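You operate a simulated robot arm through the tools that you are given. There is no shell and no other tool.

Carry out the task below with a simulated two-armed robot. There is one attempt and no reset: what you move stays moved.

TASK
Loosen the screw of clamped block D and take the block out.
Fine: loosen the thumb screw before the clamp opens; block into the blue block tray; close the empty clamp; the other screws stay tight.

Only the result counts: the job must be done as asked and must still hold three seconds after the hand-in. Knocking over, shifting, dropping, spilling or breaking anything else fails it.

THE ROBOT
Two 7-joint arms with fingered hands on one trunk that stands fixed in place. Base frame: the origin is at the foot of the trunk, x ahead of it, y to its left, z up; the work surface is at about z = 78. Readings come in cm, rad, newtons and seconds.
The left shoulder is at [3.2, 12.4, 128.5], the right one opposite. With the tool pointing down near the work surface each hand reaches from about 10 to 76 cm from the base axis, measured 20 degrees to its own side. Payload 3.6 kg a hand.
The TCP of each hand is the grasp point between the finger pads, 3.4 cm short of the fingertips. In the tool frame z runs along the fingers and y along their closing line. The gripper opens to 11.6 cm. The gripper's body begins 4 cm behind the TCP. The gripper is a hand of 5 fingers: y runs from the thumb to the fingers, the wrist lies at [-1.6, -16, -16.4] in the tool frame.
Orientation is told as [roll, pitch, yaw] about the base's x, y, z axes, in that order, counted from this pose: with the fingers straight down and the wrist toward the robot, the tool's x, y and z point along [0, 1, 0], [1, 0, 0] and [0, 0, -1] of the base frame.

THE INTERFACE
- The arms move only by the tool apply_moves. It takes "left_rows", "right_rows" or both (then of equal length, played together; a hand with none holds still); each is a list of rows, each a list of 2 entries, a list of its own where there are three numbers: the shift along the base's x, y, z in units of 500 mm (1.0 is 500 mm), then the turn, a rotation vector about the base's x, y, z in units of 180 degrees (1.0 is 180 degrees). In form: [[[dx, dy, dz], [rx, ry, rz]], ...]. A call has 1 to 20 rows; each row is the pose to reach, as a shift and turn from the pose commanded when the call began. A call with a number of a shift or a turn outside -1 to 1 is refused whole. A row lasts 0.2 s, in which the tool goes at most 5 cm and 0.15 rad; a call with a longer step from one row to the next is refused whole. A pose out of reach is approached as far as the arm can. The call stops where the force on the tool passes 40 N (or 10 N more than at its start, if that is more) or the arm is blocked; 0.2 s more then pass. In this call time passes only in rows, and 0.2 s behind the last. It gives the time, the measured TCP pose, the force on the tool (base axes), the opening and the grip force at its end, in the units of the frame above (readings bear some noise), with the torque about the TCP (base axes, N m) and any sound that the robot's microphone picked up.
- Cameras (640 x 400 px; columns grow to the right, rows downward): "scene" is now at [10.04, -4.31, 145.16]; the picture's right is [-0.52, -0.86, -0.00], its down [-0.56, 0.34, -0.76] and it looks along [0.65, -0.39, -0.65] (base axes); focal length 340 px, centre (320, 200). "left" rides on the left gripper at [-6.9, -13.4, -11] in its tool frame; the picture's right is [-0.77, -0.19, 0.61], its down [0.59, -0.58, 0.57] and it looks along [0.25, 0.80, 0.55] (tool axes); focal length 256 px, centre (320, 200). "right" rides on the right gripper at [6.9, -13.4, -11] in its tool frame; the picture's right is [-0.77, 0.19, -0.61], its down [-0.59, -0.58, 0.57] and it looks along [-0.25, 0.79, 0.55] (tool axes); focal length 256 px, centre (320, 200). There is no depth. A picture from a camera that has moved, and an enlarged one, comes with that camera's place and axes in the base frame and with its lens.
- snapshot(camera): a new picture of that camera. The clock stands still meanwhile.
- lift_body(by): slides the trunk up (or, below 0, down) by that many cm; the arms and the scene camera ride with it, the base frame stays. It gives what a move gives, with no picture.
- finger_targets(index, middle, ring, little, thumb_bend, thumb_turn, hand): sets how far each is bent, from 0 (flat) to 1 (curled in); at 0.3 the hand is open as for a grip, at 0.7 the pads meet at the TCP. One left out holds its place. A second passes; each finger stops where it meets its share of the squeeze, and holds until it gets a number again. It is the only way to open and close the hand. It gives what a move gives, with no picture; readings hold the bend of each and the force on index, middle, ring, little, thumb and palm. thumb_turn goes from beside the hand (0) to across from the fingers (1), as for a grip.
- turn_head(pan, tilt): turns the head with the scene camera to pan (to the left, within 1.501 rad either way) and tilt (down, from -0.506 to 1.204), counted from straight ahead of the robot. It gives what a move gives.
- inspect(camera, box): a new picture of the part [left, top, right, bottom] of that camera's present view, enlarged. The clock stands still meanwhile.
- hand_in(): hands the job in; it is judged then, once.

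Nothing tells you positions but the pictures and the camera data. Unless the task says otherwise, let go and move clear before handing in.

The tools are called after ">>>" as name(argument=value, ...) on one line, values as JSON. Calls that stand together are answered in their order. apply_moves: Moves the arms, as the interface text tells. Its arguments: {"type":"object","properties":{"left_rows":{"type":"array"},"right_rows":{"type":"array"}},"required":[]} The other tools are called the same way: lift_body (by) slides the trunk up or down; finger_targets (index, middle, ring, little, thumb_bend, thumb_turn, hand) moves the fingers one by one; turn_head (pan, tilt) turns the head that bears the scene camera; snapshot (camera) takes a picture; inspect (camera, box) takes an enlarged picture of a part of a camera's view; hand_in () hands the job in.

At the start:

```text
clock: 0.0
left_ee_pos: [48.14, 3.46, 116.65]
left_orientation: [0.075, -0.027, 0.052]
left_contact_force: [-0.3, -0.1, -0.9]
left_moment: [0.0, 0.01, -0.03]
left_width: 11.59
left_gripper_force: 0.1
left_shape: jaw
left_bend: [0.3, 0.3, 0.3, 0.3, 0.3, 0.97]
left_finger forces: [0.1, 0.0, 0.0, 0.1, 0.0, 0.1]
right_ee_pos: [40.22, -44.28, 114.52]
right_orientation: [-0.001, 0.001, 0.003]
right_contact_force: [-0.2, -1.1, -0.2]
right_moment: [0.01, -0.01, 0.02]
right_width: 11.6
right_gripper_force: 0.0
right_shape: jaw
right_bend: [0.3, 0.3, 0.3, 0.3, 0.3, 0.97]
right_finger forces: [0.0, 0.0, 0.1, 0.0, 0.0, 0.1]
trunk travel left (down, up): [-47.9, 28.4]
head pan, tilt: [-0.543, 0.71]
```

scene: 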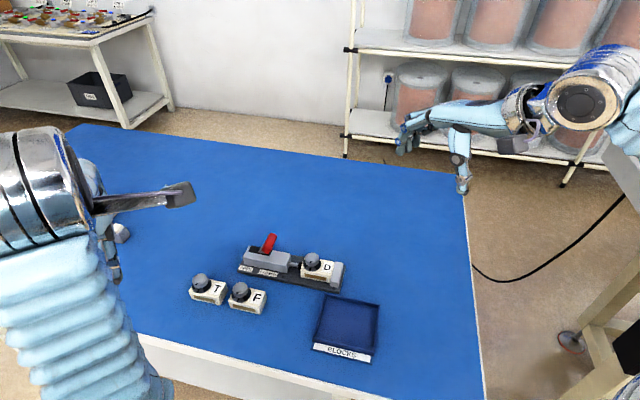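
right: 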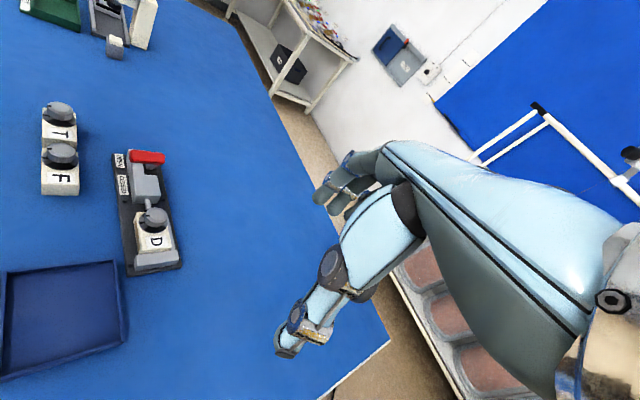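
left: 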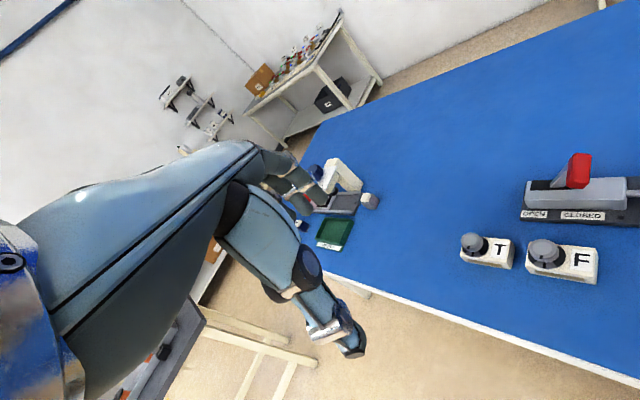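

I see a toggle clamp with a red lever holding block D, with blocks T and F nearby (each with a thumb screw knob) and a blue tray labelled BLOCKS. I'll take enlarged pictures first.

>>> inspect(camera="scene", box=[180, 220, 390, 365])

>>> inspect(camera="right", box=[0, 80, 220, 380])

>>> inspect(camera="left", box=[440, 130, 640, 300])

```text
2.76 times, centred on (285, 292) of scene
camera zoom: at [10.04, -4.31, 145.16], right [-0.52, -0.86, 0.0], down [-0.56, 0.34, -0.76], along [0.65, -0.39, -0.65], focal length 937 px, centre (417, -55)
```

zoom: 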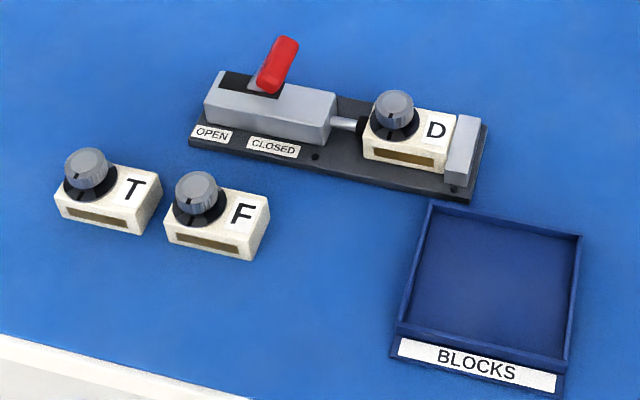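

```text
1.33 times, centred on (110, 230) of right
camera zoom: at [26.71, -37.49, 125.71], right [0.19, -0.77, 0.61], down [-0.58, -0.59, -0.57], along [0.8, -0.25, -0.55], focal length 341 px, centre (600, 160)
```

zoom: 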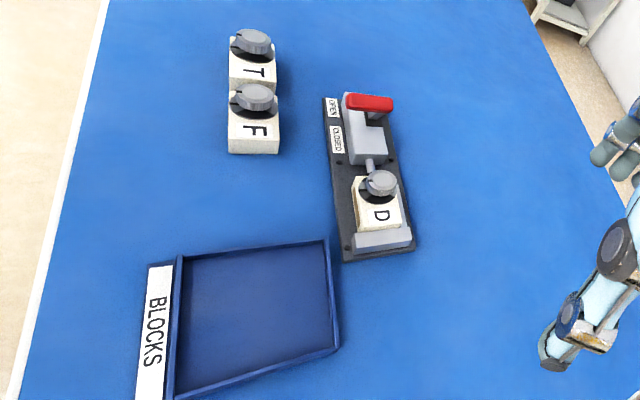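

```text
2.35 times, centred on (540, 215) of left
camera zoom: at [34.9, -4.94, 126.75], right [-0.13, -0.73, -0.67], down [-0.59, 0.6, -0.53], along [0.79, 0.33, -0.51], focal length 602 px, centre (-198, 165)
```

zoom: 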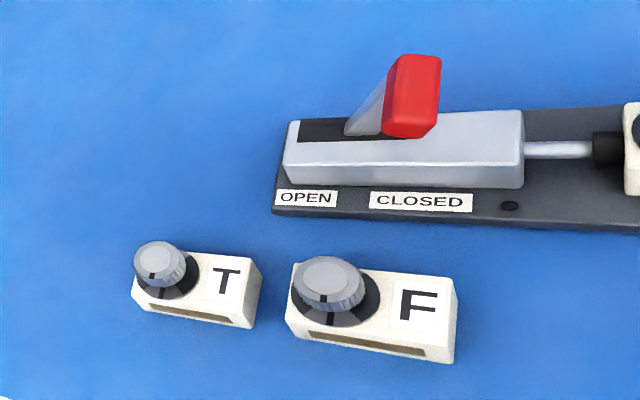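

The clamp sits roughly at x 46–64, y −14 to −31, at about 45° in the base frame, with D at its near-right end. I'll zoom in further on the knob, lever, and markings.

>>> inspect(camera="scene", box=[290, 240, 354, 280])

>>> inspect(camera="scene", box=[232, 225, 312, 280])

>>> inspect(camera="scene", box=[184, 265, 274, 320])

>>> inspect(camera="right", box=[105, 140, 195, 280])

```text
10.00 times, centred on (322, 260) of scene
camera zoom: at [10.04, -4.31, 145.16], right [-0.52, -0.86, 0.0], down [-0.56, 0.34, -0.76], along [0.65, -0.39, -0.65], focal length 3398 px, centre (300, -400)
```

zoom: 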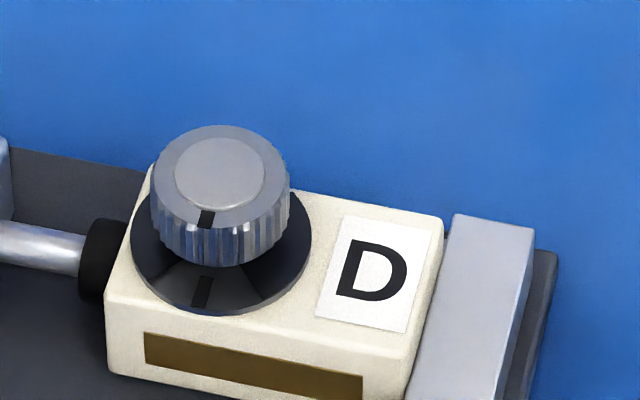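

```text
7.27 times, centred on (272, 252) of scene
camera zoom: at [10.04, -4.31, 145.16], right [-0.52, -0.86, 0.0], down [-0.56, 0.34, -0.76], along [0.65, -0.39, -0.65], focal length 2471 px, centre (669, -182)
```

zoom: 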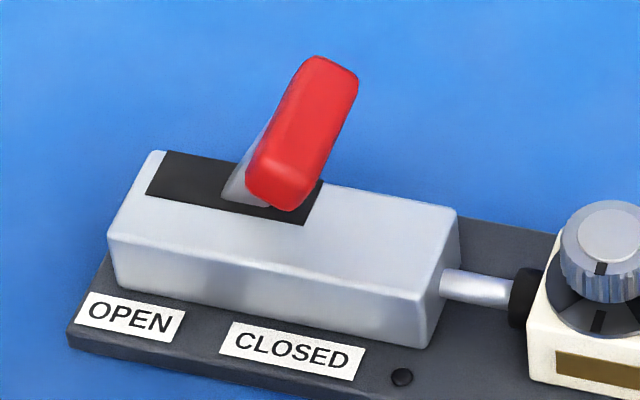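

```text
7.11 times, centred on (229, 292) of scene
camera zoom: at [10.04, -4.31, 145.16], right [-0.52, -0.86, 0.0], down [-0.56, 0.34, -0.76], along [0.65, -0.39, -0.65], focal length 2416 px, centre (967, -458)
```

zoom: 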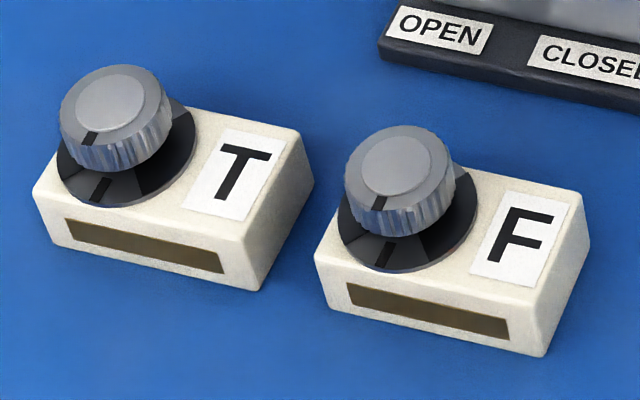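

```text
2.86 times, centred on (150, 210) of right
camera zoom: at [26.71, -37.49, 125.71], right [0.19, -0.77, 0.61], down [-0.58, -0.59, -0.57], along [0.8, -0.25, -0.55], focal length 731 px, centre (806, 171)
```

zoom: 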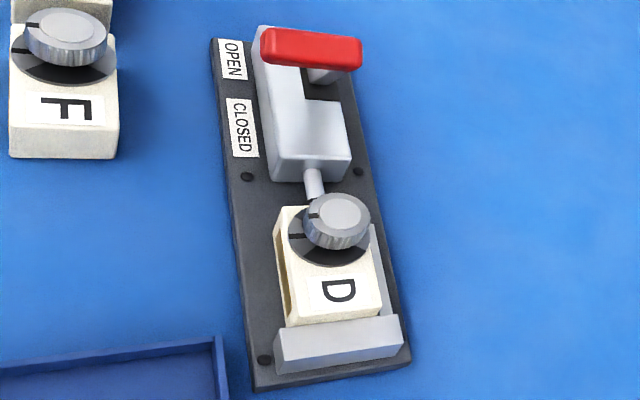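

Triangulating from the scene and right cameras: the top of D's knob is at about (54.1, −28.8, 84.6), and the red bar's centre is at about (60.2, −21.4, 88), tilted toward D (closed). Next I'll look at the hand's shape and the disc markings.

>>> inspect(camera="scene", box=[385, 60, 565, 210])

>>> inspect(camera="right", box=[260, 140, 460, 360])

>>> inspect(camera="scene", box=[302, 250, 326, 274])

>>> inspect(camera="scene", box=[300, 280, 400, 370])

```text
2.67 times, centred on (475, 135) of scene
camera zoom: at [10.04, -4.31, 145.16], right [-0.52, -0.86, 0.0], down [-0.56, 0.34, -0.76], along [0.65, -0.39, -0.65], focal length 906 px, centre (-93, 373)
```

zoom: 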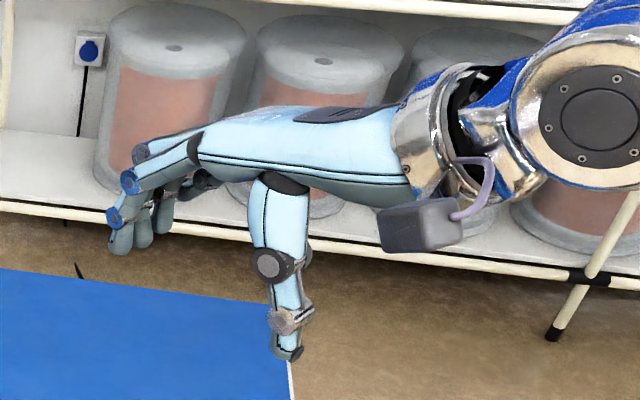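

```text
1.82 times, centred on (360, 250) of right
camera zoom: at [26.71, -37.49, 125.71], right [0.19, -0.77, 0.61], down [-0.58, -0.59, -0.57], along [0.8, -0.25, -0.55], focal length 465 px, centre (247, 109)
```

zoom: 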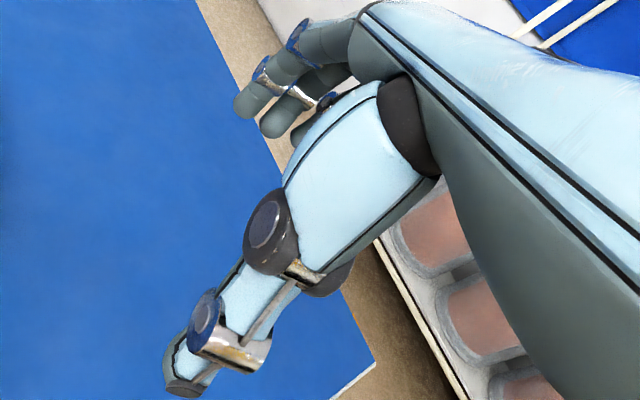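

```text
16.00 times, centred on (314, 262) of scene
camera zoom: at [10.04, -4.31, 145.16], right [-0.52, -0.86, 0.0], down [-0.56, 0.34, -0.76], along [0.65, -0.39, -0.65], focal length 5436 px, centre (416, -792)
```

zoom: 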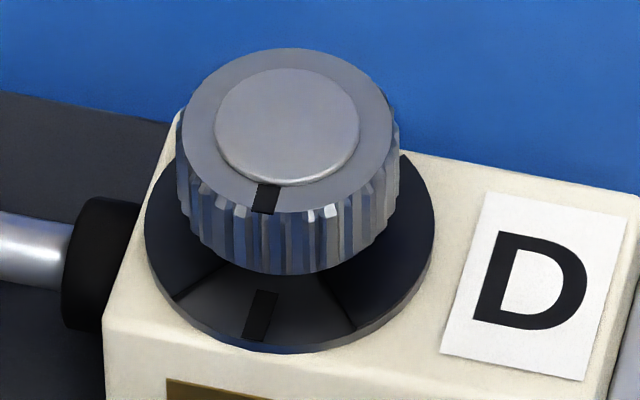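

```text
4.44 times, centred on (350, 325) of scene
camera zoom: at [10.04, -4.31, 145.16], right [-0.52, -0.86, 0.0], down [-0.56, 0.34, -0.76], along [0.65, -0.39, -0.65], focal length 1510 px, centre (187, -356)
```

zoom: 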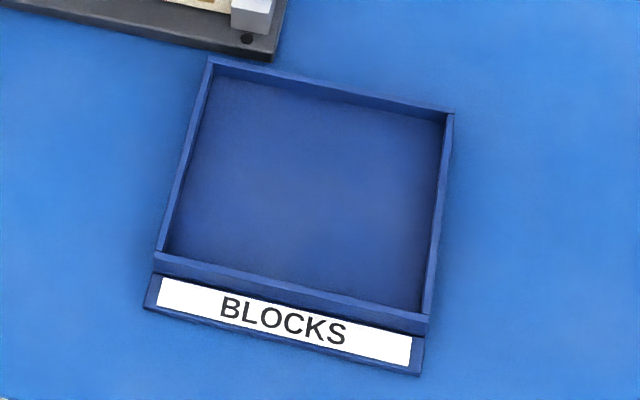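

The disc under the knob has a light wedge around the tight mark, so loosening means turning the mark well out of it, counter-clockwise. Before approaching, I'll test the right hand's finger geometry in free air.

>>> finger_targets(hand="right", index=0.6, middle=0.6, ring=0.6, little=0.6, thumb_bend=0.6, thumb_turn=1.0)

>>> turn_head(pan=-0.8, tilt=0.6)

>>> snapshot(camera="scene")

>>> snapshot(camera="right")

```text
clock: 1.0
left_ee_pos: [48.23, 3.72, 116.64]
left_orientation: [0.079, -0.029, 0.056]
left_contact_force: [-1.0, 0.1, 0.6]
left_moment: [0.01, -0.02, 0.0]
left_width: 11.6
left_gripper_force: 0.1
left_shape: jaw
left_bend: [0.3, 0.3, 0.3, 0.3, 0.3, 0.97]
left_finger forces: [0.0, 0.0, 0.1, 0.0, 0.0, 0.0]
right_ee_pos: [40.22, -44.35, 114.57]
right_orientation: [0.0, -0.001, 0.002]
right_contact_force: [-0.2, 0.6, -0.1]
right_moment: [0.0, 0.04, 0.01]
right_width: 3.1
right_gripper_force: 0.1
right_shape: fingers
right_bend: [0.6, 0.6, 0.6, 0.6, 0.6, 1.0]
right_finger forces: [0.0, 0.0, 0.0, 0.1, 0.0, 0.0]
trunk travel left (down, up): [-47.9, 28.4]
head pan, tilt: [-0.543, 0.71]
```

```text
clock: 1.8
left_ee_pos: [48.17, 3.7, 116.6]
left_orientation: [0.082, -0.027, 0.056]
left_contact_force: [0.3, -0.2, 0.3]
left_moment: [-0.02, -0.01, 0.02]
left_width: 11.6
left_gripper_force: 0.1
left_shape: jaw
left_bend: [0.3, 0.3, 0.3, 0.3, 0.3, 0.97]
left_finger forces: [0.0, 0.0, 0.0, 0.0, 0.0, 0.1]
right_ee_pos: [40.2, -44.3, 114.56]
right_orientation: [-0.001, 0.0, 0.001]
right_contact_force: [-1.3, 0.4, 0.4]
right_moment: [0.0, 0.01, 0.0]
right_width: 3.08
right_gripper_force: 0.1
right_shape: fingers
right_bend: [0.6, 0.6, 0.6, 0.6, 0.6, 1.0]
right_finger forces: [0.0, 0.0, 0.0, 0.0, 0.0, 0.0]
trunk travel left (down, up): [-47.9, 28.4]
head pan, tilt: [-0.799, 0.6]
```

```text
taken
camera scene: at [8.96, -6.28, 146.1], right [-0.72, -0.7, 0.0], down [-0.39, 0.41, -0.82], along [0.58, -0.59, -0.57], focal length 340 px, centre (320, 200)
```

scene: 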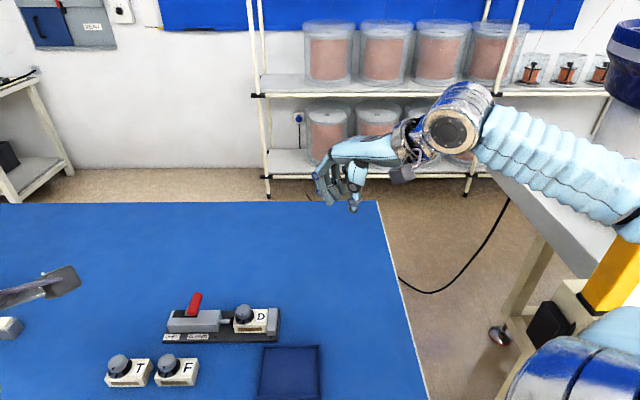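

```text
taken
camera right: at [26.71, -37.48, 125.71], right [0.19, -0.77, 0.61], down [-0.58, -0.59, -0.57], along [0.8, -0.25, -0.55], focal length 256 px, centre (320, 200)
```

right: 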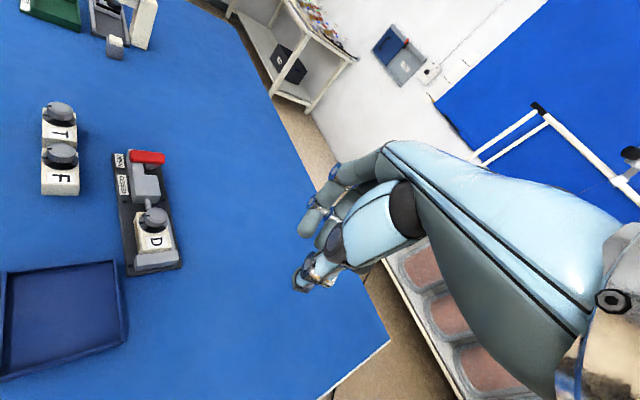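

>>> inspect(camera="scene", box=[300, 120, 420, 220])

>>> inspect(camera="right", box=[280, 150, 420, 300])

>>> inspect(camera="left", box=[240, 120, 440, 270])

>>> snapshot(camera="left")

```text
4.00 times, centred on (360, 170) of scene
camera zoom: at [8.96, -6.28, 146.1], right [-0.72, -0.7, 0.0], down [-0.39, 0.41, -0.82], along [0.58, -0.59, -0.57], focal length 1359 px, centre (160, 320)
```

zoom: 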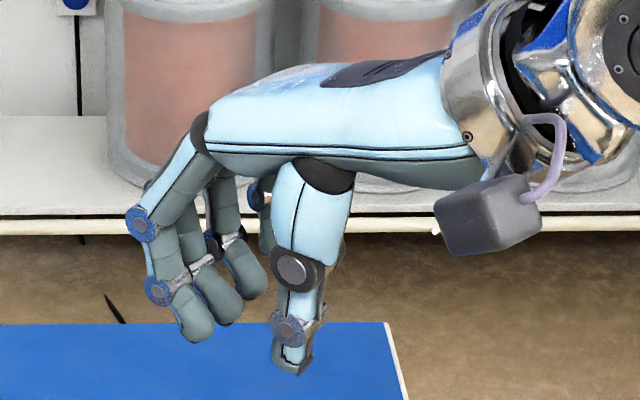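

```text
2.67 times, centred on (350, 225) of right
camera zoom: at [26.71, -37.48, 125.71], right [0.19, -0.77, 0.61], down [-0.58, -0.59, -0.57], along [0.8, -0.25, -0.55], focal length 683 px, centre (240, 133)
```

zoom: 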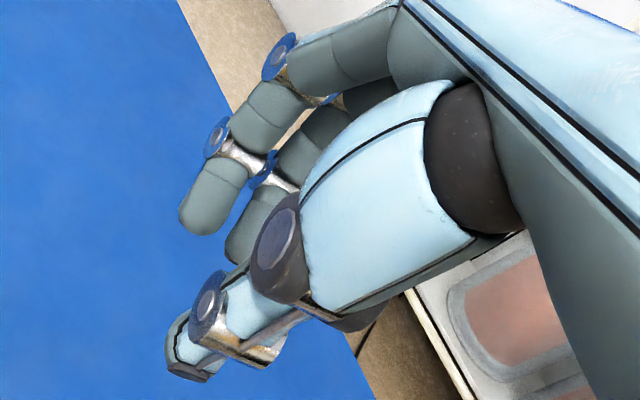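

```text
2.67 times, centred on (340, 195) of left
camera zoom: at [35.0, -4.8, 126.64], right [-0.13, -0.73, -0.68], down [-0.6, 0.6, -0.53], along [0.79, 0.34, -0.51], focal length 683 px, centre (267, 213)
```

zoom: 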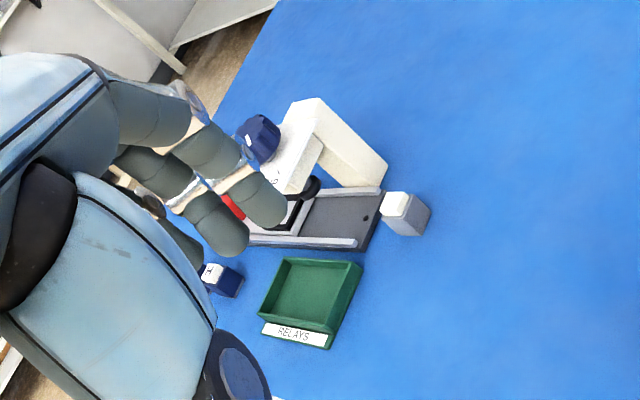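

```text
taken
camera left: at [35.0, -4.8, 126.64], right [-0.13, -0.73, -0.68], down [-0.6, 0.6, -0.53], along [0.79, 0.34, -0.51], focal length 256 px, centre (320, 200)
```

left: 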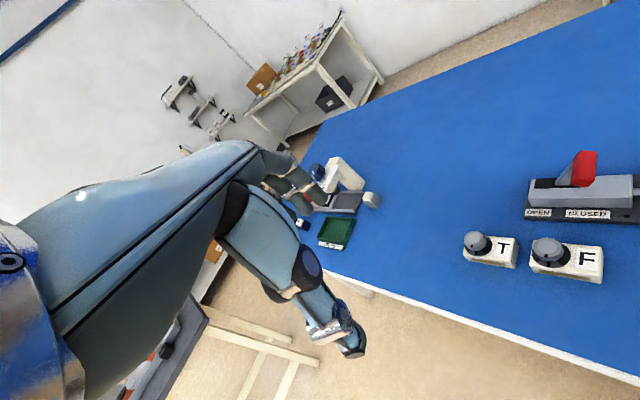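

The left side holds an unrelated fixture that I'll leave alone. I'll raise the right hand and turn it side-on to the head camera so I can measure where the thumb and fingertips sit relative to the TCP.

>>> apply_moves(right_rows=[[[0, 0, 0.088], [0, 0, 0.0433]], [[0, 0, 0.176], [0, 0, 0.0866]], [[0, 0, 0.264], [0, 0, 0.13]], [[0, 0, 0.352], [0, 0, 0.1733]], [[0, 0, 0.44], [0, 0, 0.2166]]])

>>> turn_head(pan=-0.88, tilt=0.2)

>>> snapshot(camera="scene")

```text
clock: 3.0
left_ee_pos: [48.22, 3.78, 116.64]
left_orientation: [0.081, -0.029, 0.058]
left_contact_force: [-0.6, -0.1, -0.8]
left_moment: [-0.02, -0.01, -0.02]
left_width: 11.59
left_gripper_force: 0.1
left_shape: jaw
left_bend: [0.3, 0.3, 0.3, 0.3, 0.3, 0.97]
left_finger forces: [0.1, 0.1, 0.0, 0.0, 0.0, 0.0]
right_ee_pos: [40.18, -44.25, 136.83]
right_orientation: [0.001, 0.001, 0.684]
right_contact_force: [0.3, 0.2, 0.7]
right_moment: [-0.02, 0.01, 0.01]
right_width: 3.09
right_gripper_force: 0.1
right_shape: fingers
right_bend: [0.6, 0.6, 0.6, 0.6, 0.6, 1.0]
right_finger forces: [0.0, 0.0, 0.0, 0.1, 0.0, 0.0]
trunk travel left (down, up): [-47.9, 28.4]
head pan, tilt: [-0.799, 0.6]
```

```text
clock: 3.8
left_ee_pos: [48.25, 3.66, 116.68]
left_orientation: [0.082, -0.029, 0.056]
left_contact_force: [-0.1, 0.3, -0.6]
left_moment: [0.01, -0.02, -0.02]
left_width: 11.6
left_gripper_force: 0.1
left_shape: jaw
left_bend: [0.3, 0.3, 0.3, 0.3, 0.3, 0.97]
left_finger forces: [0.0, 0.0, 0.0, 0.0, 0.0, 0.0]
right_ee_pos: [40.25, -44.47, 136.66]
right_orientation: [0.001, 0.0, 0.683]
right_contact_force: [-0.6, 0.7, -0.6]
right_moment: [0.0, -0.01, -0.02]
right_width: 3.07
right_gripper_force: 0.0
right_shape: fingers
right_bend: [0.6, 0.6, 0.6, 0.6, 0.6, 1.0]
right_finger forces: [0.1, 0.1, 0.0, 0.1, 0.0, 0.0]
trunk travel left (down, up): [-47.9, 28.4]
head pan, tilt: [-0.88, 0.201]
```

```text
taken
camera scene: at [8.75, -7.15, 149.77], right [-0.77, -0.64, 0.0], down [-0.13, 0.15, -0.98], along [0.62, -0.75, -0.2], focal length 340 px, centre (320, 200)
```

scene: 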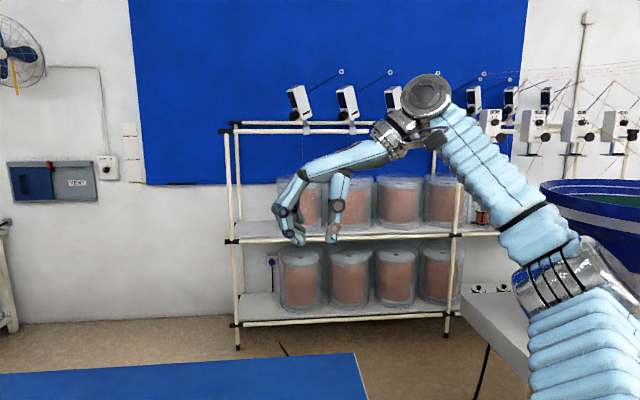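

>>> inspect(camera="scene", box=[260, 140, 380, 260])

>>> finger_targets(hand="right", index=0.0, middle=0.65, ring=0.0, little=0.0, thumb_bend=0.55, thumb_turn=1.0)

>>> inspect(camera="scene", box=[260, 140, 380, 260])

```text
3.33 times, centred on (320, 200) of scene
camera zoom: at [8.75, -7.15, 149.77], right [-0.77, -0.64, 0.0], down [-0.13, 0.15, -0.98], along [0.62, -0.75, -0.2], focal length 1132 px, centre (320, 200)
```

zoom: 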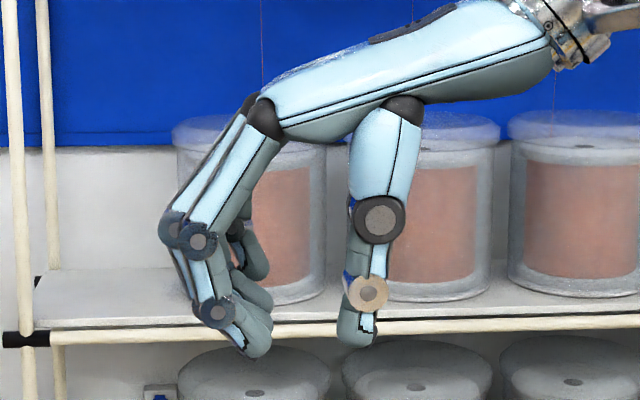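

```text
clock: 4.8
left_ee_pos: [48.23, 3.79, 116.61]
left_orientation: [0.082, -0.027, 0.057]
left_contact_force: [-0.6, 0.2, -0.4]
left_moment: [0.02, 0.01, -0.04]
left_width: 11.57
left_gripper_force: 0.1
left_shape: jaw
left_bend: [0.3, 0.3, 0.3, 0.3, 0.3, 0.97]
left_finger forces: [0.0, 0.0, 0.0, 0.1, 0.0, 0.0]
right_ee_pos: [40.17, -44.32, 136.75]
right_orientation: [-0.001, 0.0, 0.683]
right_contact_force: [-0.6, 0.1, 0.2]
right_moment: [-0.01, 0.02, 0.0]
right_width: 13.68
right_gripper_force: 0.1
right_shape: fingers
right_bend: [0.0, 0.65, 0.0, 0.0, 0.55, 1.0]
right_finger forces: [0.1, 0.0, 0.1, 0.0, 0.0, 0.0]
trunk travel left (down, up): [-47.9, 28.4]
head pan, tilt: [-0.88, 0.201]
```

```text
3.33 times, centred on (320, 200) of scene
camera zoom: at [8.75, -7.15, 149.78], right [-0.77, -0.64, 0.0], down [-0.13, 0.15, -0.98], along [0.62, -0.75, -0.2], focal length 1132 px, centre (320, 200)
```

zoom: 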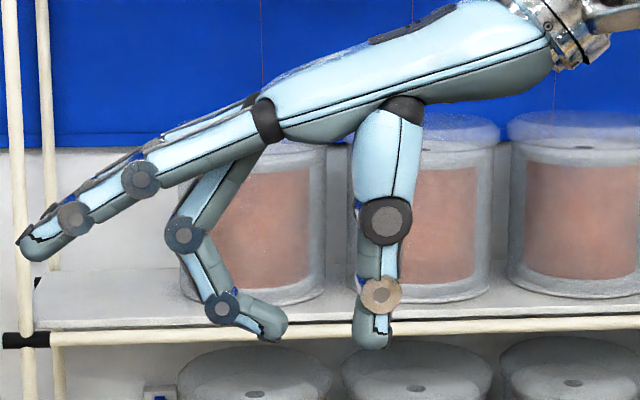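

Useful: at bend 0.6 the thumb and finger tips are level, about 3.5 cm below the TCP, with a gap of about 3 cm that nearly matches the knob's 3.2 cm. I'll open the hand and move it above D's knob at a safe height, with yaw starting near −0.6 so there's room to turn counter-clockwise.

>>> finger_targets(hand="right", index=0.4, middle=0.4, ring=0.4, little=0.4, thumb_bend=0.4, thumb_turn=1.0)

>>> apply_moves(right_rows=[[[0.0278, 0.0312, -0.0735], [0, 0, -0.0408]], [[0.0556, 0.0624, -0.147], [0, 0, -0.0817]], [[0.0834, 0.0936, -0.2205], [0, 0, -0.1225]], [[0.1112, 0.1248, -0.294], [0, 0, -0.1634]], [[0.139, 0.156, -0.3675], [0, 0, -0.2042]], [[0.1668, 0.1872, -0.441], [0, 0, -0.245]], [[0.1946, 0.2184, -0.5145], [0, 0, -0.2859]], [[0.2224, 0.2496, -0.588], [0, 0, -0.3267]], [[0.2502, 0.2808, -0.6615], [0, 0, -0.3676]], [[0.278, 0.312, -0.735], [0, 0, -0.4084]]])

>>> turn_head(pan=-0.6, tilt=0.75)

>>> snapshot(camera="scene")

>>> snapshot(camera="right")

>>> snapshot(camera="left")

```text
clock: 5.8
left_ee_pos: [48.26, 3.75, 116.65]
left_orientation: [0.081, -0.027, 0.056]
left_contact_force: [-1.2, 0.1, 0.2]
left_moment: [-0.02, -0.02, 0.02]
left_width: 11.62
left_gripper_force: 0.0
left_shape: jaw
left_bend: [0.3, 0.3, 0.3, 0.3, 0.3, 0.97]
left_finger forces: [0.0, 0.1, 0.0, 0.0, 0.0, 0.1]
right_ee_pos: [40.32, -44.4, 136.66]
right_orientation: [-0.001, 0.001, 0.68]
right_contact_force: [0.2, 0.0, 0.1]
right_moment: [-0.02, 0.04, 0.04]
right_width: 8.88
right_gripper_force: 0.0
right_shape: fingers
right_bend: [0.4, 0.4, 0.4, 0.4, 0.4, 0.99]
right_finger forces: [0.0, 0.0, 0.0, 0.0, 0.0, 0.1]
trunk travel left (down, up): [-47.9, 28.4]
head pan, tilt: [-0.88, 0.201]
```

```text
clock: 8.0
left_ee_pos: [48.35, 3.92, 116.64]
left_orientation: [0.08, -0.028, 0.057]
left_contact_force: [1.1, 0.5, 0.1]
left_moment: [-0.05, -0.02, 0.01]
left_width: 11.6
left_gripper_force: 0.2
left_shape: jaw
left_bend: [0.3, 0.3, 0.3, 0.3, 0.3, 0.97]
left_finger forces: [0.0, 0.1, 0.0, 0.0, 0.0, 0.0]
right_ee_pos: [54.13, -28.48, 99.89]
right_orientation: [0.0, -0.001, -0.601]
right_contact_force: [0.0, 0.1, -0.2]
right_moment: [-0.02, 0.01, 0.01]
right_width: 8.88
right_gripper_force: 0.0
right_shape: fingers
right_bend: [0.4, 0.4, 0.4, 0.4, 0.4, 0.99]
right_finger forces: [0.0, 0.0, 0.1, 0.0, 0.0, 0.0]
trunk travel left (down, up): [-47.9, 28.4]
head pan, tilt: [-0.88, 0.201]
```

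```text
clock: 9.0
left_ee_pos: [48.23, 3.72, 116.6]
left_orientation: [0.081, -0.029, 0.057]
left_contact_force: [1.3, -0.5, -0.2]
left_moment: [-0.01, -0.01, 0.0]
left_width: 11.58
left_gripper_force: 0.1
left_shape: jaw
left_bend: [0.3, 0.3, 0.3, 0.3, 0.3, 0.97]
left_finger forces: [0.0, 0.1, 0.1, 0.0, 0.1, 0.0]
right_ee_pos: [54.06, -28.8, 100.03]
right_orientation: [0.0, 0.0, -0.6]
right_contact_force: [0.0, 0.8, -0.1]
right_moment: [0.0, 0.01, 0.02]
right_width: 8.87
right_gripper_force: 0.1
right_shape: fingers
right_bend: [0.4, 0.4, 0.4, 0.4, 0.4, 0.99]
right_finger forces: [0.0, 0.0, 0.1, 0.1, 0.0, 0.0]
trunk travel left (down, up): [-47.9, 28.4]
head pan, tilt: [-0.6, 0.75]
```

```text
taken
camera scene: at [9.64, -4.62, 144.83], right [-0.57, -0.82, 0.0], down [-0.56, 0.39, -0.73], along [0.6, -0.41, -0.68], focal length 340 px, centre (320, 200)
```

scene: 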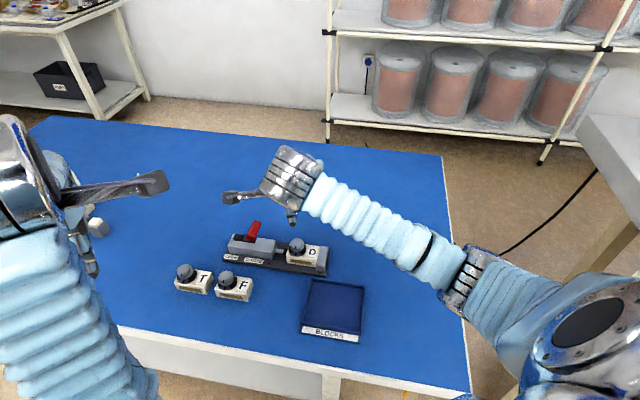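

```text
taken
camera right: at [46.82, -15.58, 111.08], right [-0.28, -0.74, 0.61], down [-0.81, -0.16, -0.56], along [0.52, -0.65, -0.55], focal length 256 px, centre (320, 200)
```

right: 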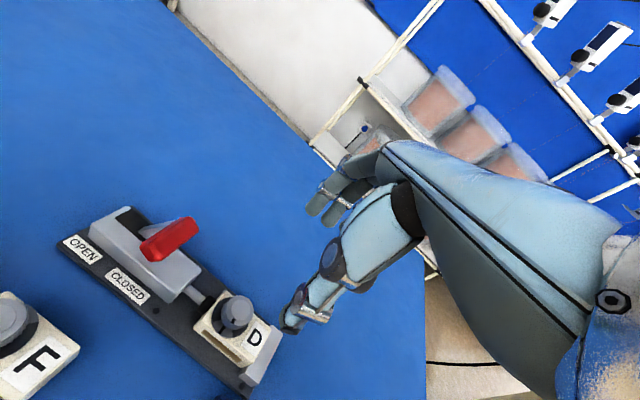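

```text
taken
camera left: at [35.01, -4.78, 126.65], right [-0.13, -0.73, -0.68], down [-0.6, 0.6, -0.53], along [0.79, 0.34, -0.51], focal length 256 px, centre (320, 200)
```

left: 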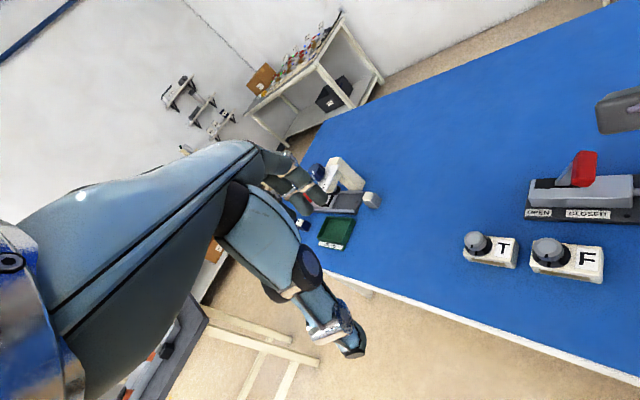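

The right hand hovers above D with the knob in view. I'll zoom in with both cameras to refine the knob centre and heights.

>>> inspect(camera="right", box=[180, 280, 300, 400])

>>> inspect(camera="right", box=[60, 190, 220, 310])

>>> inspect(camera="scene", box=[215, 210, 335, 285])

```text
3.33 times, centred on (240, 340) of right
camera zoom: at [46.82, -15.58, 111.08], right [-0.28, -0.74, 0.61], down [-0.81, -0.16, -0.56], along [0.52, -0.65, -0.55], focal length 853 px, centre (587, -267)
```

zoom: 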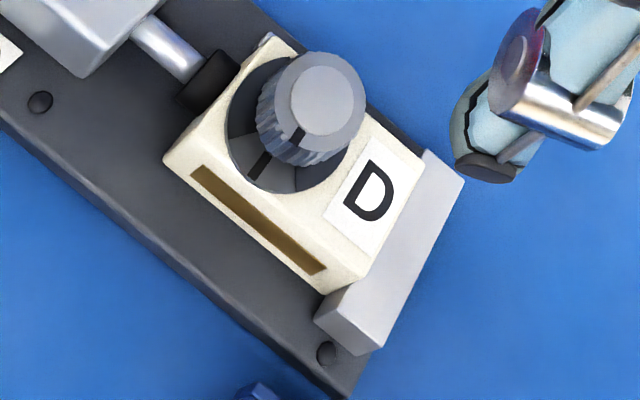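

```text
3.33 times, centred on (140, 250) of right
camera zoom: at [46.82, -15.58, 111.08], right [-0.28, -0.74, 0.61], down [-0.81, -0.16, -0.56], along [0.52, -0.65, -0.55], focal length 853 px, centre (920, 33)
```

zoom: 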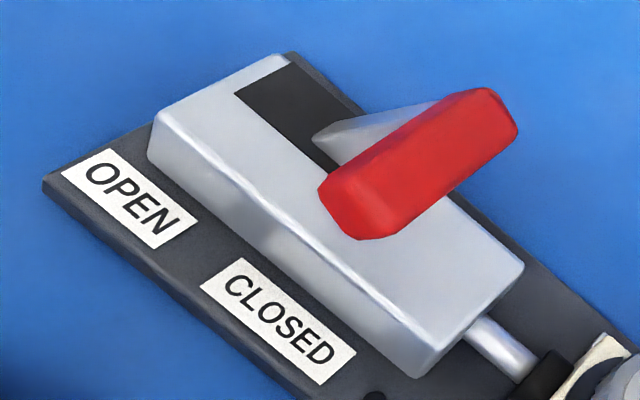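

```text
5.33 times, centred on (275, 248) of scene
camera zoom: at [9.64, -4.62, 144.83], right [-0.57, -0.82, 0.0], down [-0.56, 0.39, -0.73], along [0.6, -0.41, -0.68], focal length 1812 px, centre (560, -53)
```

zoom: 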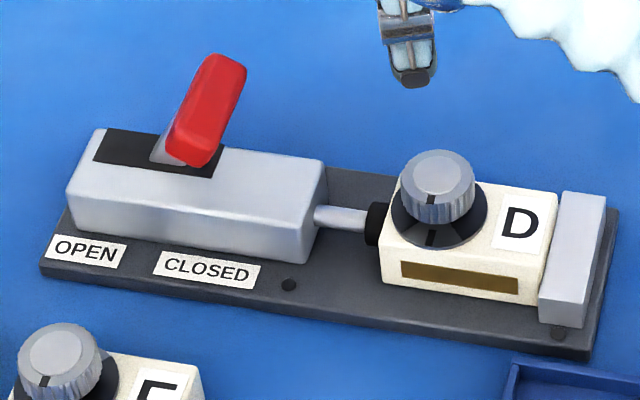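

The knob centre comes out near (54.0, −28.65) with its top at about z 84.8–85.2, and there's roughly 0.8 cm between the knob's underside and the disc. I'll descend partway and check again from closer in.

>>> apply_moves(right_rows=[[[-0.001, 0.001, -0.06], [0, 0, 0]], [[-0.002, 0.003, -0.12], [0, 0, 0]], [[-0.002, 0.003, -0.16], [0, 0, 0]], [[-0.002, 0.003, -0.16], [0, 0, 0]]])

>>> snapshot(camera="right")

>>> inspect(camera="scene", box=[215, 180, 335, 285])

```text
clock: 10.0
left_ee_pos: [48.27, 3.81, 116.66]
left_orientation: [0.081, -0.027, 0.057]
left_contact_force: [0.1, -0.4, 0.1]
left_moment: [-0.01, 0.02, -0.01]
left_width: 11.61
left_gripper_force: 0.0
left_shape: jaw
left_bend: [0.3, 0.3, 0.3, 0.3, 0.3, 0.97]
left_finger forces: [0.1, 0.0, 0.1, 0.0, 0.0, 0.0]
right_ee_pos: [53.98, -28.6, 91.88]
right_orientation: [-0.001, 0.002, -0.601]
right_contact_force: [-0.4, 0.3, 0.5]
right_moment: [-0.02, 0.03, 0.01]
right_width: 8.88
right_gripper_force: 0.1
right_shape: fingers
right_bend: [0.4, 0.4, 0.4, 0.4, 0.4, 0.99]
right_finger forces: [0.0, 0.0, 0.0, 0.1, 0.0, 0.1]
trunk travel left (down, up): [-47.9, 28.4]
head pan, tilt: [-0.6, 0.75]
```

```text
taken
camera right: at [46.75, -15.32, 103.01], right [-0.28, -0.74, 0.61], down [-0.81, -0.16, -0.56], along [0.52, -0.65, -0.55], focal length 256 px, centre (320, 200)
```

right: 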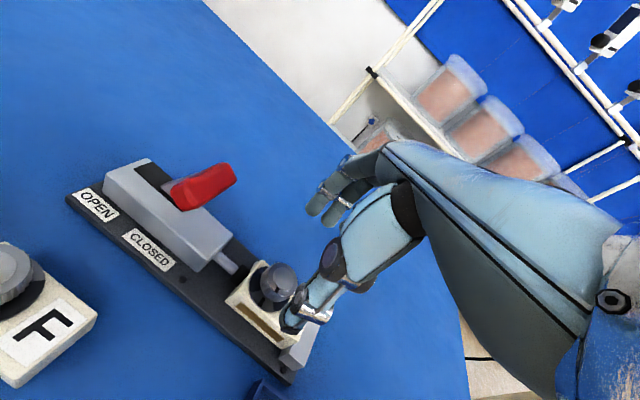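

```text
3.81 times, centred on (275, 232) of scene
camera zoom: at [9.64, -4.61, 144.82], right [-0.56, -0.83, 0.0], down [-0.56, 0.39, -0.73], along [0.6, -0.41, -0.68], focal length 1294 px, centre (491, 76)
```

zoom: 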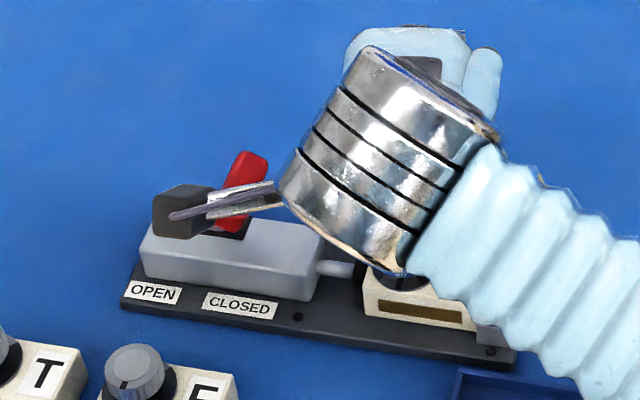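

>>> inspect(camera="right", box=[220, 240, 340, 360])

>>> inspect(camera="left", box=[520, 80, 640, 240])

```text
3.33 times, centred on (280, 300) of right
camera zoom: at [46.75, -15.32, 103.01], right [-0.28, -0.74, 0.61], down [-0.81, -0.16, -0.56], along [0.52, -0.65, -0.55], focal length 853 px, centre (453, -133)
```

zoom: 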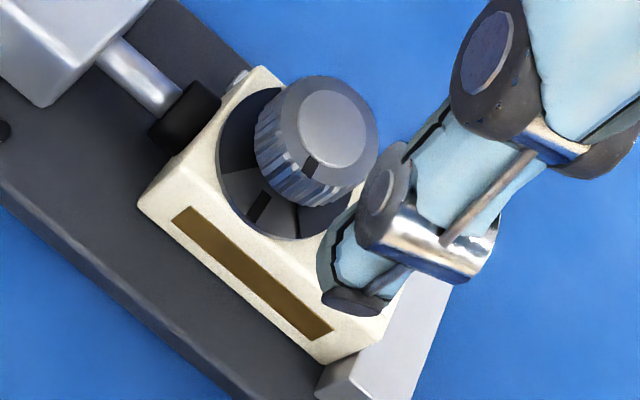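

```text
2.50 times, centred on (580, 160) of left
camera zoom: at [35.01, -4.77, 126.65], right [-0.13, -0.73, -0.68], down [-0.6, 0.6, -0.53], along [0.79, 0.34, -0.51], focal length 640 px, centre (-330, 300)
```

zoom: 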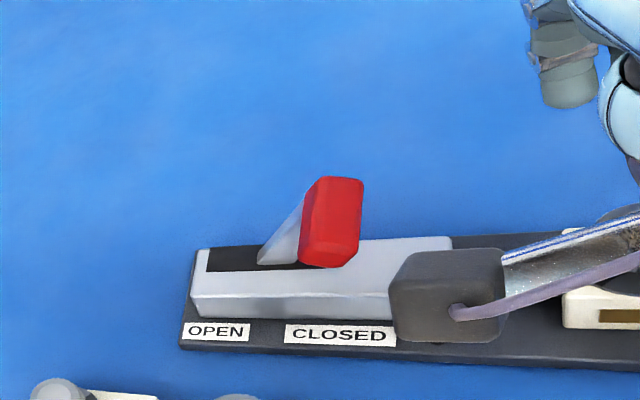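

The refined knob centre is about (53.75, −28.6) with its top at z≈85. I'll lower the open hand around the knob so the fingertips end at roughly z 83.4.

>>> apply_moves(right_rows=[[[-0.003, 0, -0.04], [0, 0, 0]], [[-0.003, 0, -0.08], [0, 0, 0]], [[-0.003, 0, -0.1], [0, 0, 0]], [[-0.003, 0, -0.1], [0, 0, 0]]])

>>> inspect(camera="right", box=[230, 180, 410, 330])

>>> inspect(camera="left", box=[520, 80, 640, 240])

```text
clock: 11.0
left_ee_pos: [48.24, 3.75, 116.72]
left_orientation: [0.08, -0.027, 0.056]
left_contact_force: [-0.1, -0.5, -0.6]
left_moment: [0.01, -0.01, 0.02]
left_width: 11.6
left_gripper_force: 0.1
left_shape: jaw
left_bend: [0.3, 0.3, 0.3, 0.3, 0.3, 0.97]
left_finger forces: [0.0, 0.0, 0.0, 0.0, 0.0, 0.1]
right_ee_pos: [53.79, -28.62, 86.84]
right_orientation: [0.0, 0.0, -0.601]
right_contact_force: [0.0, 0.0, -0.1]
right_moment: [0.01, -0.04, -0.02]
right_width: 8.88
right_gripper_force: 0.1
right_shape: fingers
right_bend: [0.4, 0.4, 0.4, 0.4, 0.4, 0.99]
right_finger forces: [0.0, 0.0, 0.0, 0.1, 0.0, 0.1]
trunk travel left (down, up): [-47.9, 28.4]
head pan, tilt: [-0.6, 0.75]
```

```text
2.67 times, centred on (320, 255) of right
camera zoom: at [46.59, -15.34, 97.97], right [-0.28, -0.74, 0.61], down [-0.81, -0.16, -0.56], along [0.52, -0.65, -0.55], focal length 683 px, centre (320, 53)
```

zoom: 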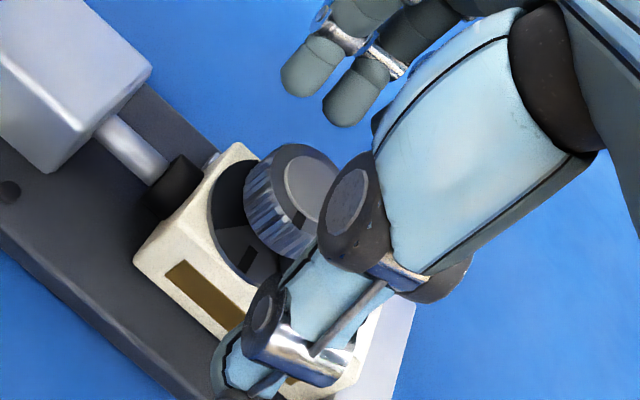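

```text
2.50 times, centred on (580, 160) of left
camera zoom: at [35.01, -4.77, 126.65], right [-0.13, -0.73, -0.68], down [-0.6, 0.6, -0.53], along [0.79, 0.34, -0.51], focal length 640 px, centre (-330, 300)
```

zoom: 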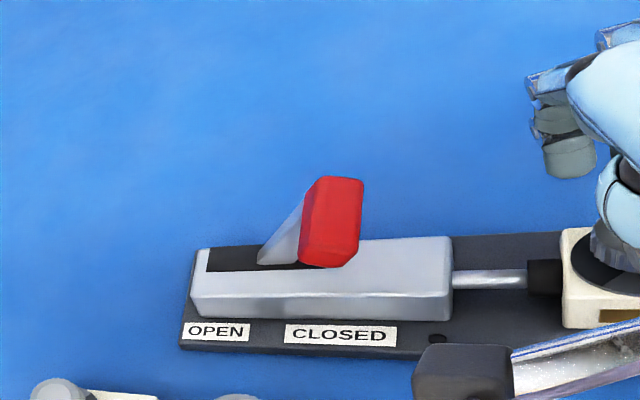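

The fingers straddle the knob without contact. Now I'll close the thumb, index, middle and ring onto the knob.

>>> finger_targets(hand="right", index=0.66, middle=0.66, ring=0.66, thumb_bend=0.66)

>>> inspect(camera="right", box=[230, 180, 410, 330])

>>> inspect(camera="left", box=[520, 80, 640, 240])

```text
clock: 12.0
left_ee_pos: [48.19, 3.76, 116.57]
left_orientation: [0.079, -0.027, 0.056]
left_contact_force: [-0.9, -0.1, -1.0]
left_moment: [0.01, 0.01, -0.01]
left_width: 11.59
left_gripper_force: 0.1
left_shape: jaw
left_bend: [0.3, 0.3, 0.3, 0.3, 0.3, 0.97]
left_finger forces: [0.0, 0.0, 0.1, 0.0, 0.1, 0.0]
right_ee_pos: [53.9, -28.63, 86.99]
right_orientation: [0.001, 0.002, -0.601]
right_contact_force: [0.0, -0.8, 0.1]
right_moment: [-0.05, -0.03, -0.02]
right_width: 2.62
right_gripper_force: 9.5
right_shape: fingers
right_bend: [0.63, 0.61, 0.66, 0.4, 0.62, 1.0]
right_finger forces: [4.1, 5.8, 0.0, 0.0, 9.7, 0.1]
trunk travel left (down, up): [-47.9, 28.4]
head pan, tilt: [-0.6, 0.75]
```

```text
2.67 times, centred on (320, 255) of right
camera zoom: at [46.61, -15.34, 97.98], right [-0.28, -0.74, 0.61], down [-0.81, -0.16, -0.56], along [0.52, -0.65, -0.55], focal length 683 px, centre (320, 53)
```

zoom: 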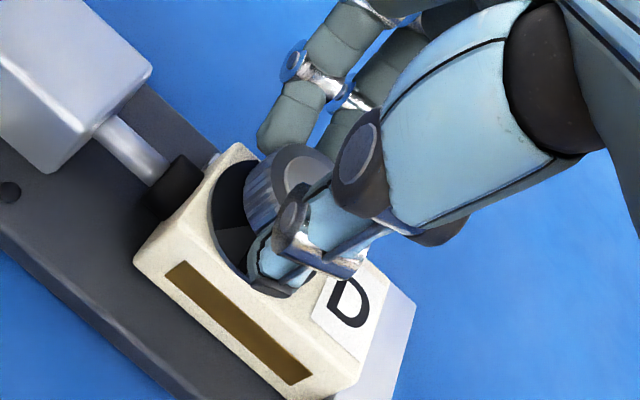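

```text
2.50 times, centred on (580, 160) of left
camera zoom: at [35.03, -4.77, 126.65], right [-0.13, -0.73, -0.68], down [-0.6, 0.6, -0.53], along [0.79, 0.34, -0.51], focal length 640 px, centre (-330, 300)
```

zoom: 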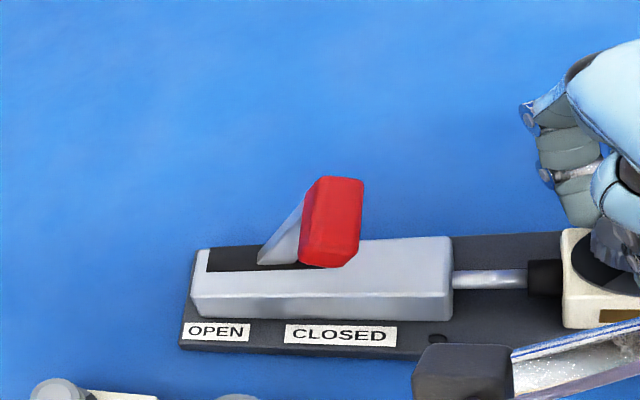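

The knob is gripped: index 4 N, middle 6 N, thumb 10 N. I'll begin turning counter-clockwise by about 0.45 rad and watch the torque.

>>> apply_moves(right_rows=[[[0, 0, 0], [0, 0, 0.036]], [[0, 0, 0], [0, 0, 0.072]], [[0, 0, 0], [0, 0, 0.108]], [[0, 0, 0], [0, 0, 0.144]]])

>>> inspect(camera="right", box=[230, 180, 410, 330])

>>> inspect(camera="scene", box=[215, 180, 335, 285])

```text
clock: 13.0
left_ee_pos: [48.19, 3.68, 116.53]
left_orientation: [0.08, -0.027, 0.057]
left_contact_force: [-0.5, -0.3, 0.3]
left_moment: [-0.03, -0.02, 0.0]
left_width: 11.58
left_gripper_force: 0.0
left_shape: jaw
left_bend: [0.3, 0.3, 0.3, 0.3, 0.3, 0.97]
left_finger forces: [0.0, 0.0, 0.1, 0.1, 0.1, 0.0]
right_ee_pos: [53.83, -28.57, 86.99]
right_orientation: [0.0, 0.0, -0.146]
right_contact_force: [-1.5, -0.3, 0.5]
right_moment: [0.03, 0.1, -0.05]
right_width: 2.64
right_gripper_force: 10.6
right_shape: fingers
right_bend: [0.63, 0.62, 0.66, 0.4, 0.62, 1.0]
right_finger forces: [3.9, 5.9, 0.1, 0.0, 10.9, 0.0]
trunk travel left (down, up): [-47.9, 28.4]
head pan, tilt: [-0.6, 0.75]
```

```text
2.67 times, centred on (320, 255) of right
camera zoom: at [41.47, -19.8, 97.96], right [0.07, -0.79, 0.61], down [-0.66, -0.5, -0.57], along [0.75, -0.36, -0.55], focal length 683 px, centre (320, 53)
```

zoom: 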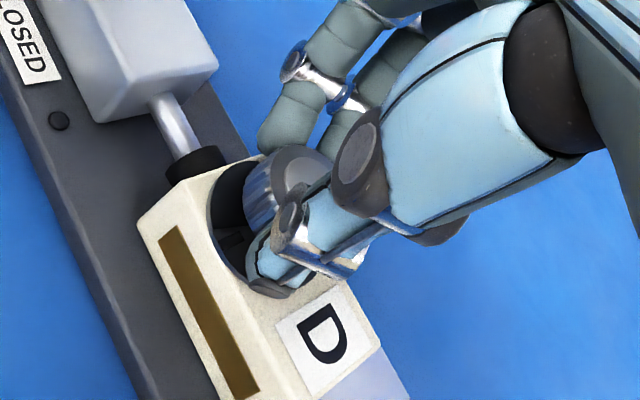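

```text
3.81 times, centred on (275, 232) of scene
camera zoom: at [9.61, -4.62, 144.82], right [-0.56, -0.83, 0.0], down [-0.56, 0.39, -0.73], along [0.6, -0.41, -0.68], focal length 1294 px, centre (491, 76)
```

zoom: 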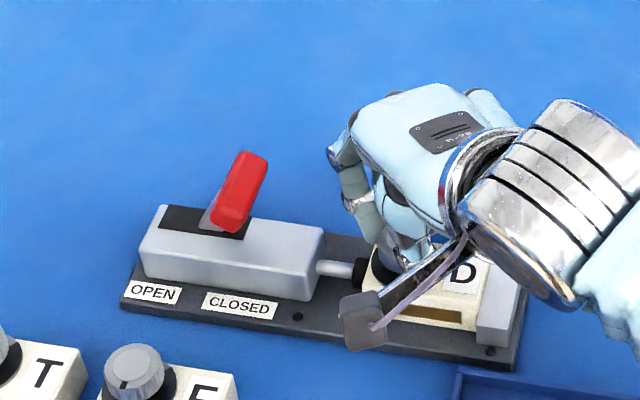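

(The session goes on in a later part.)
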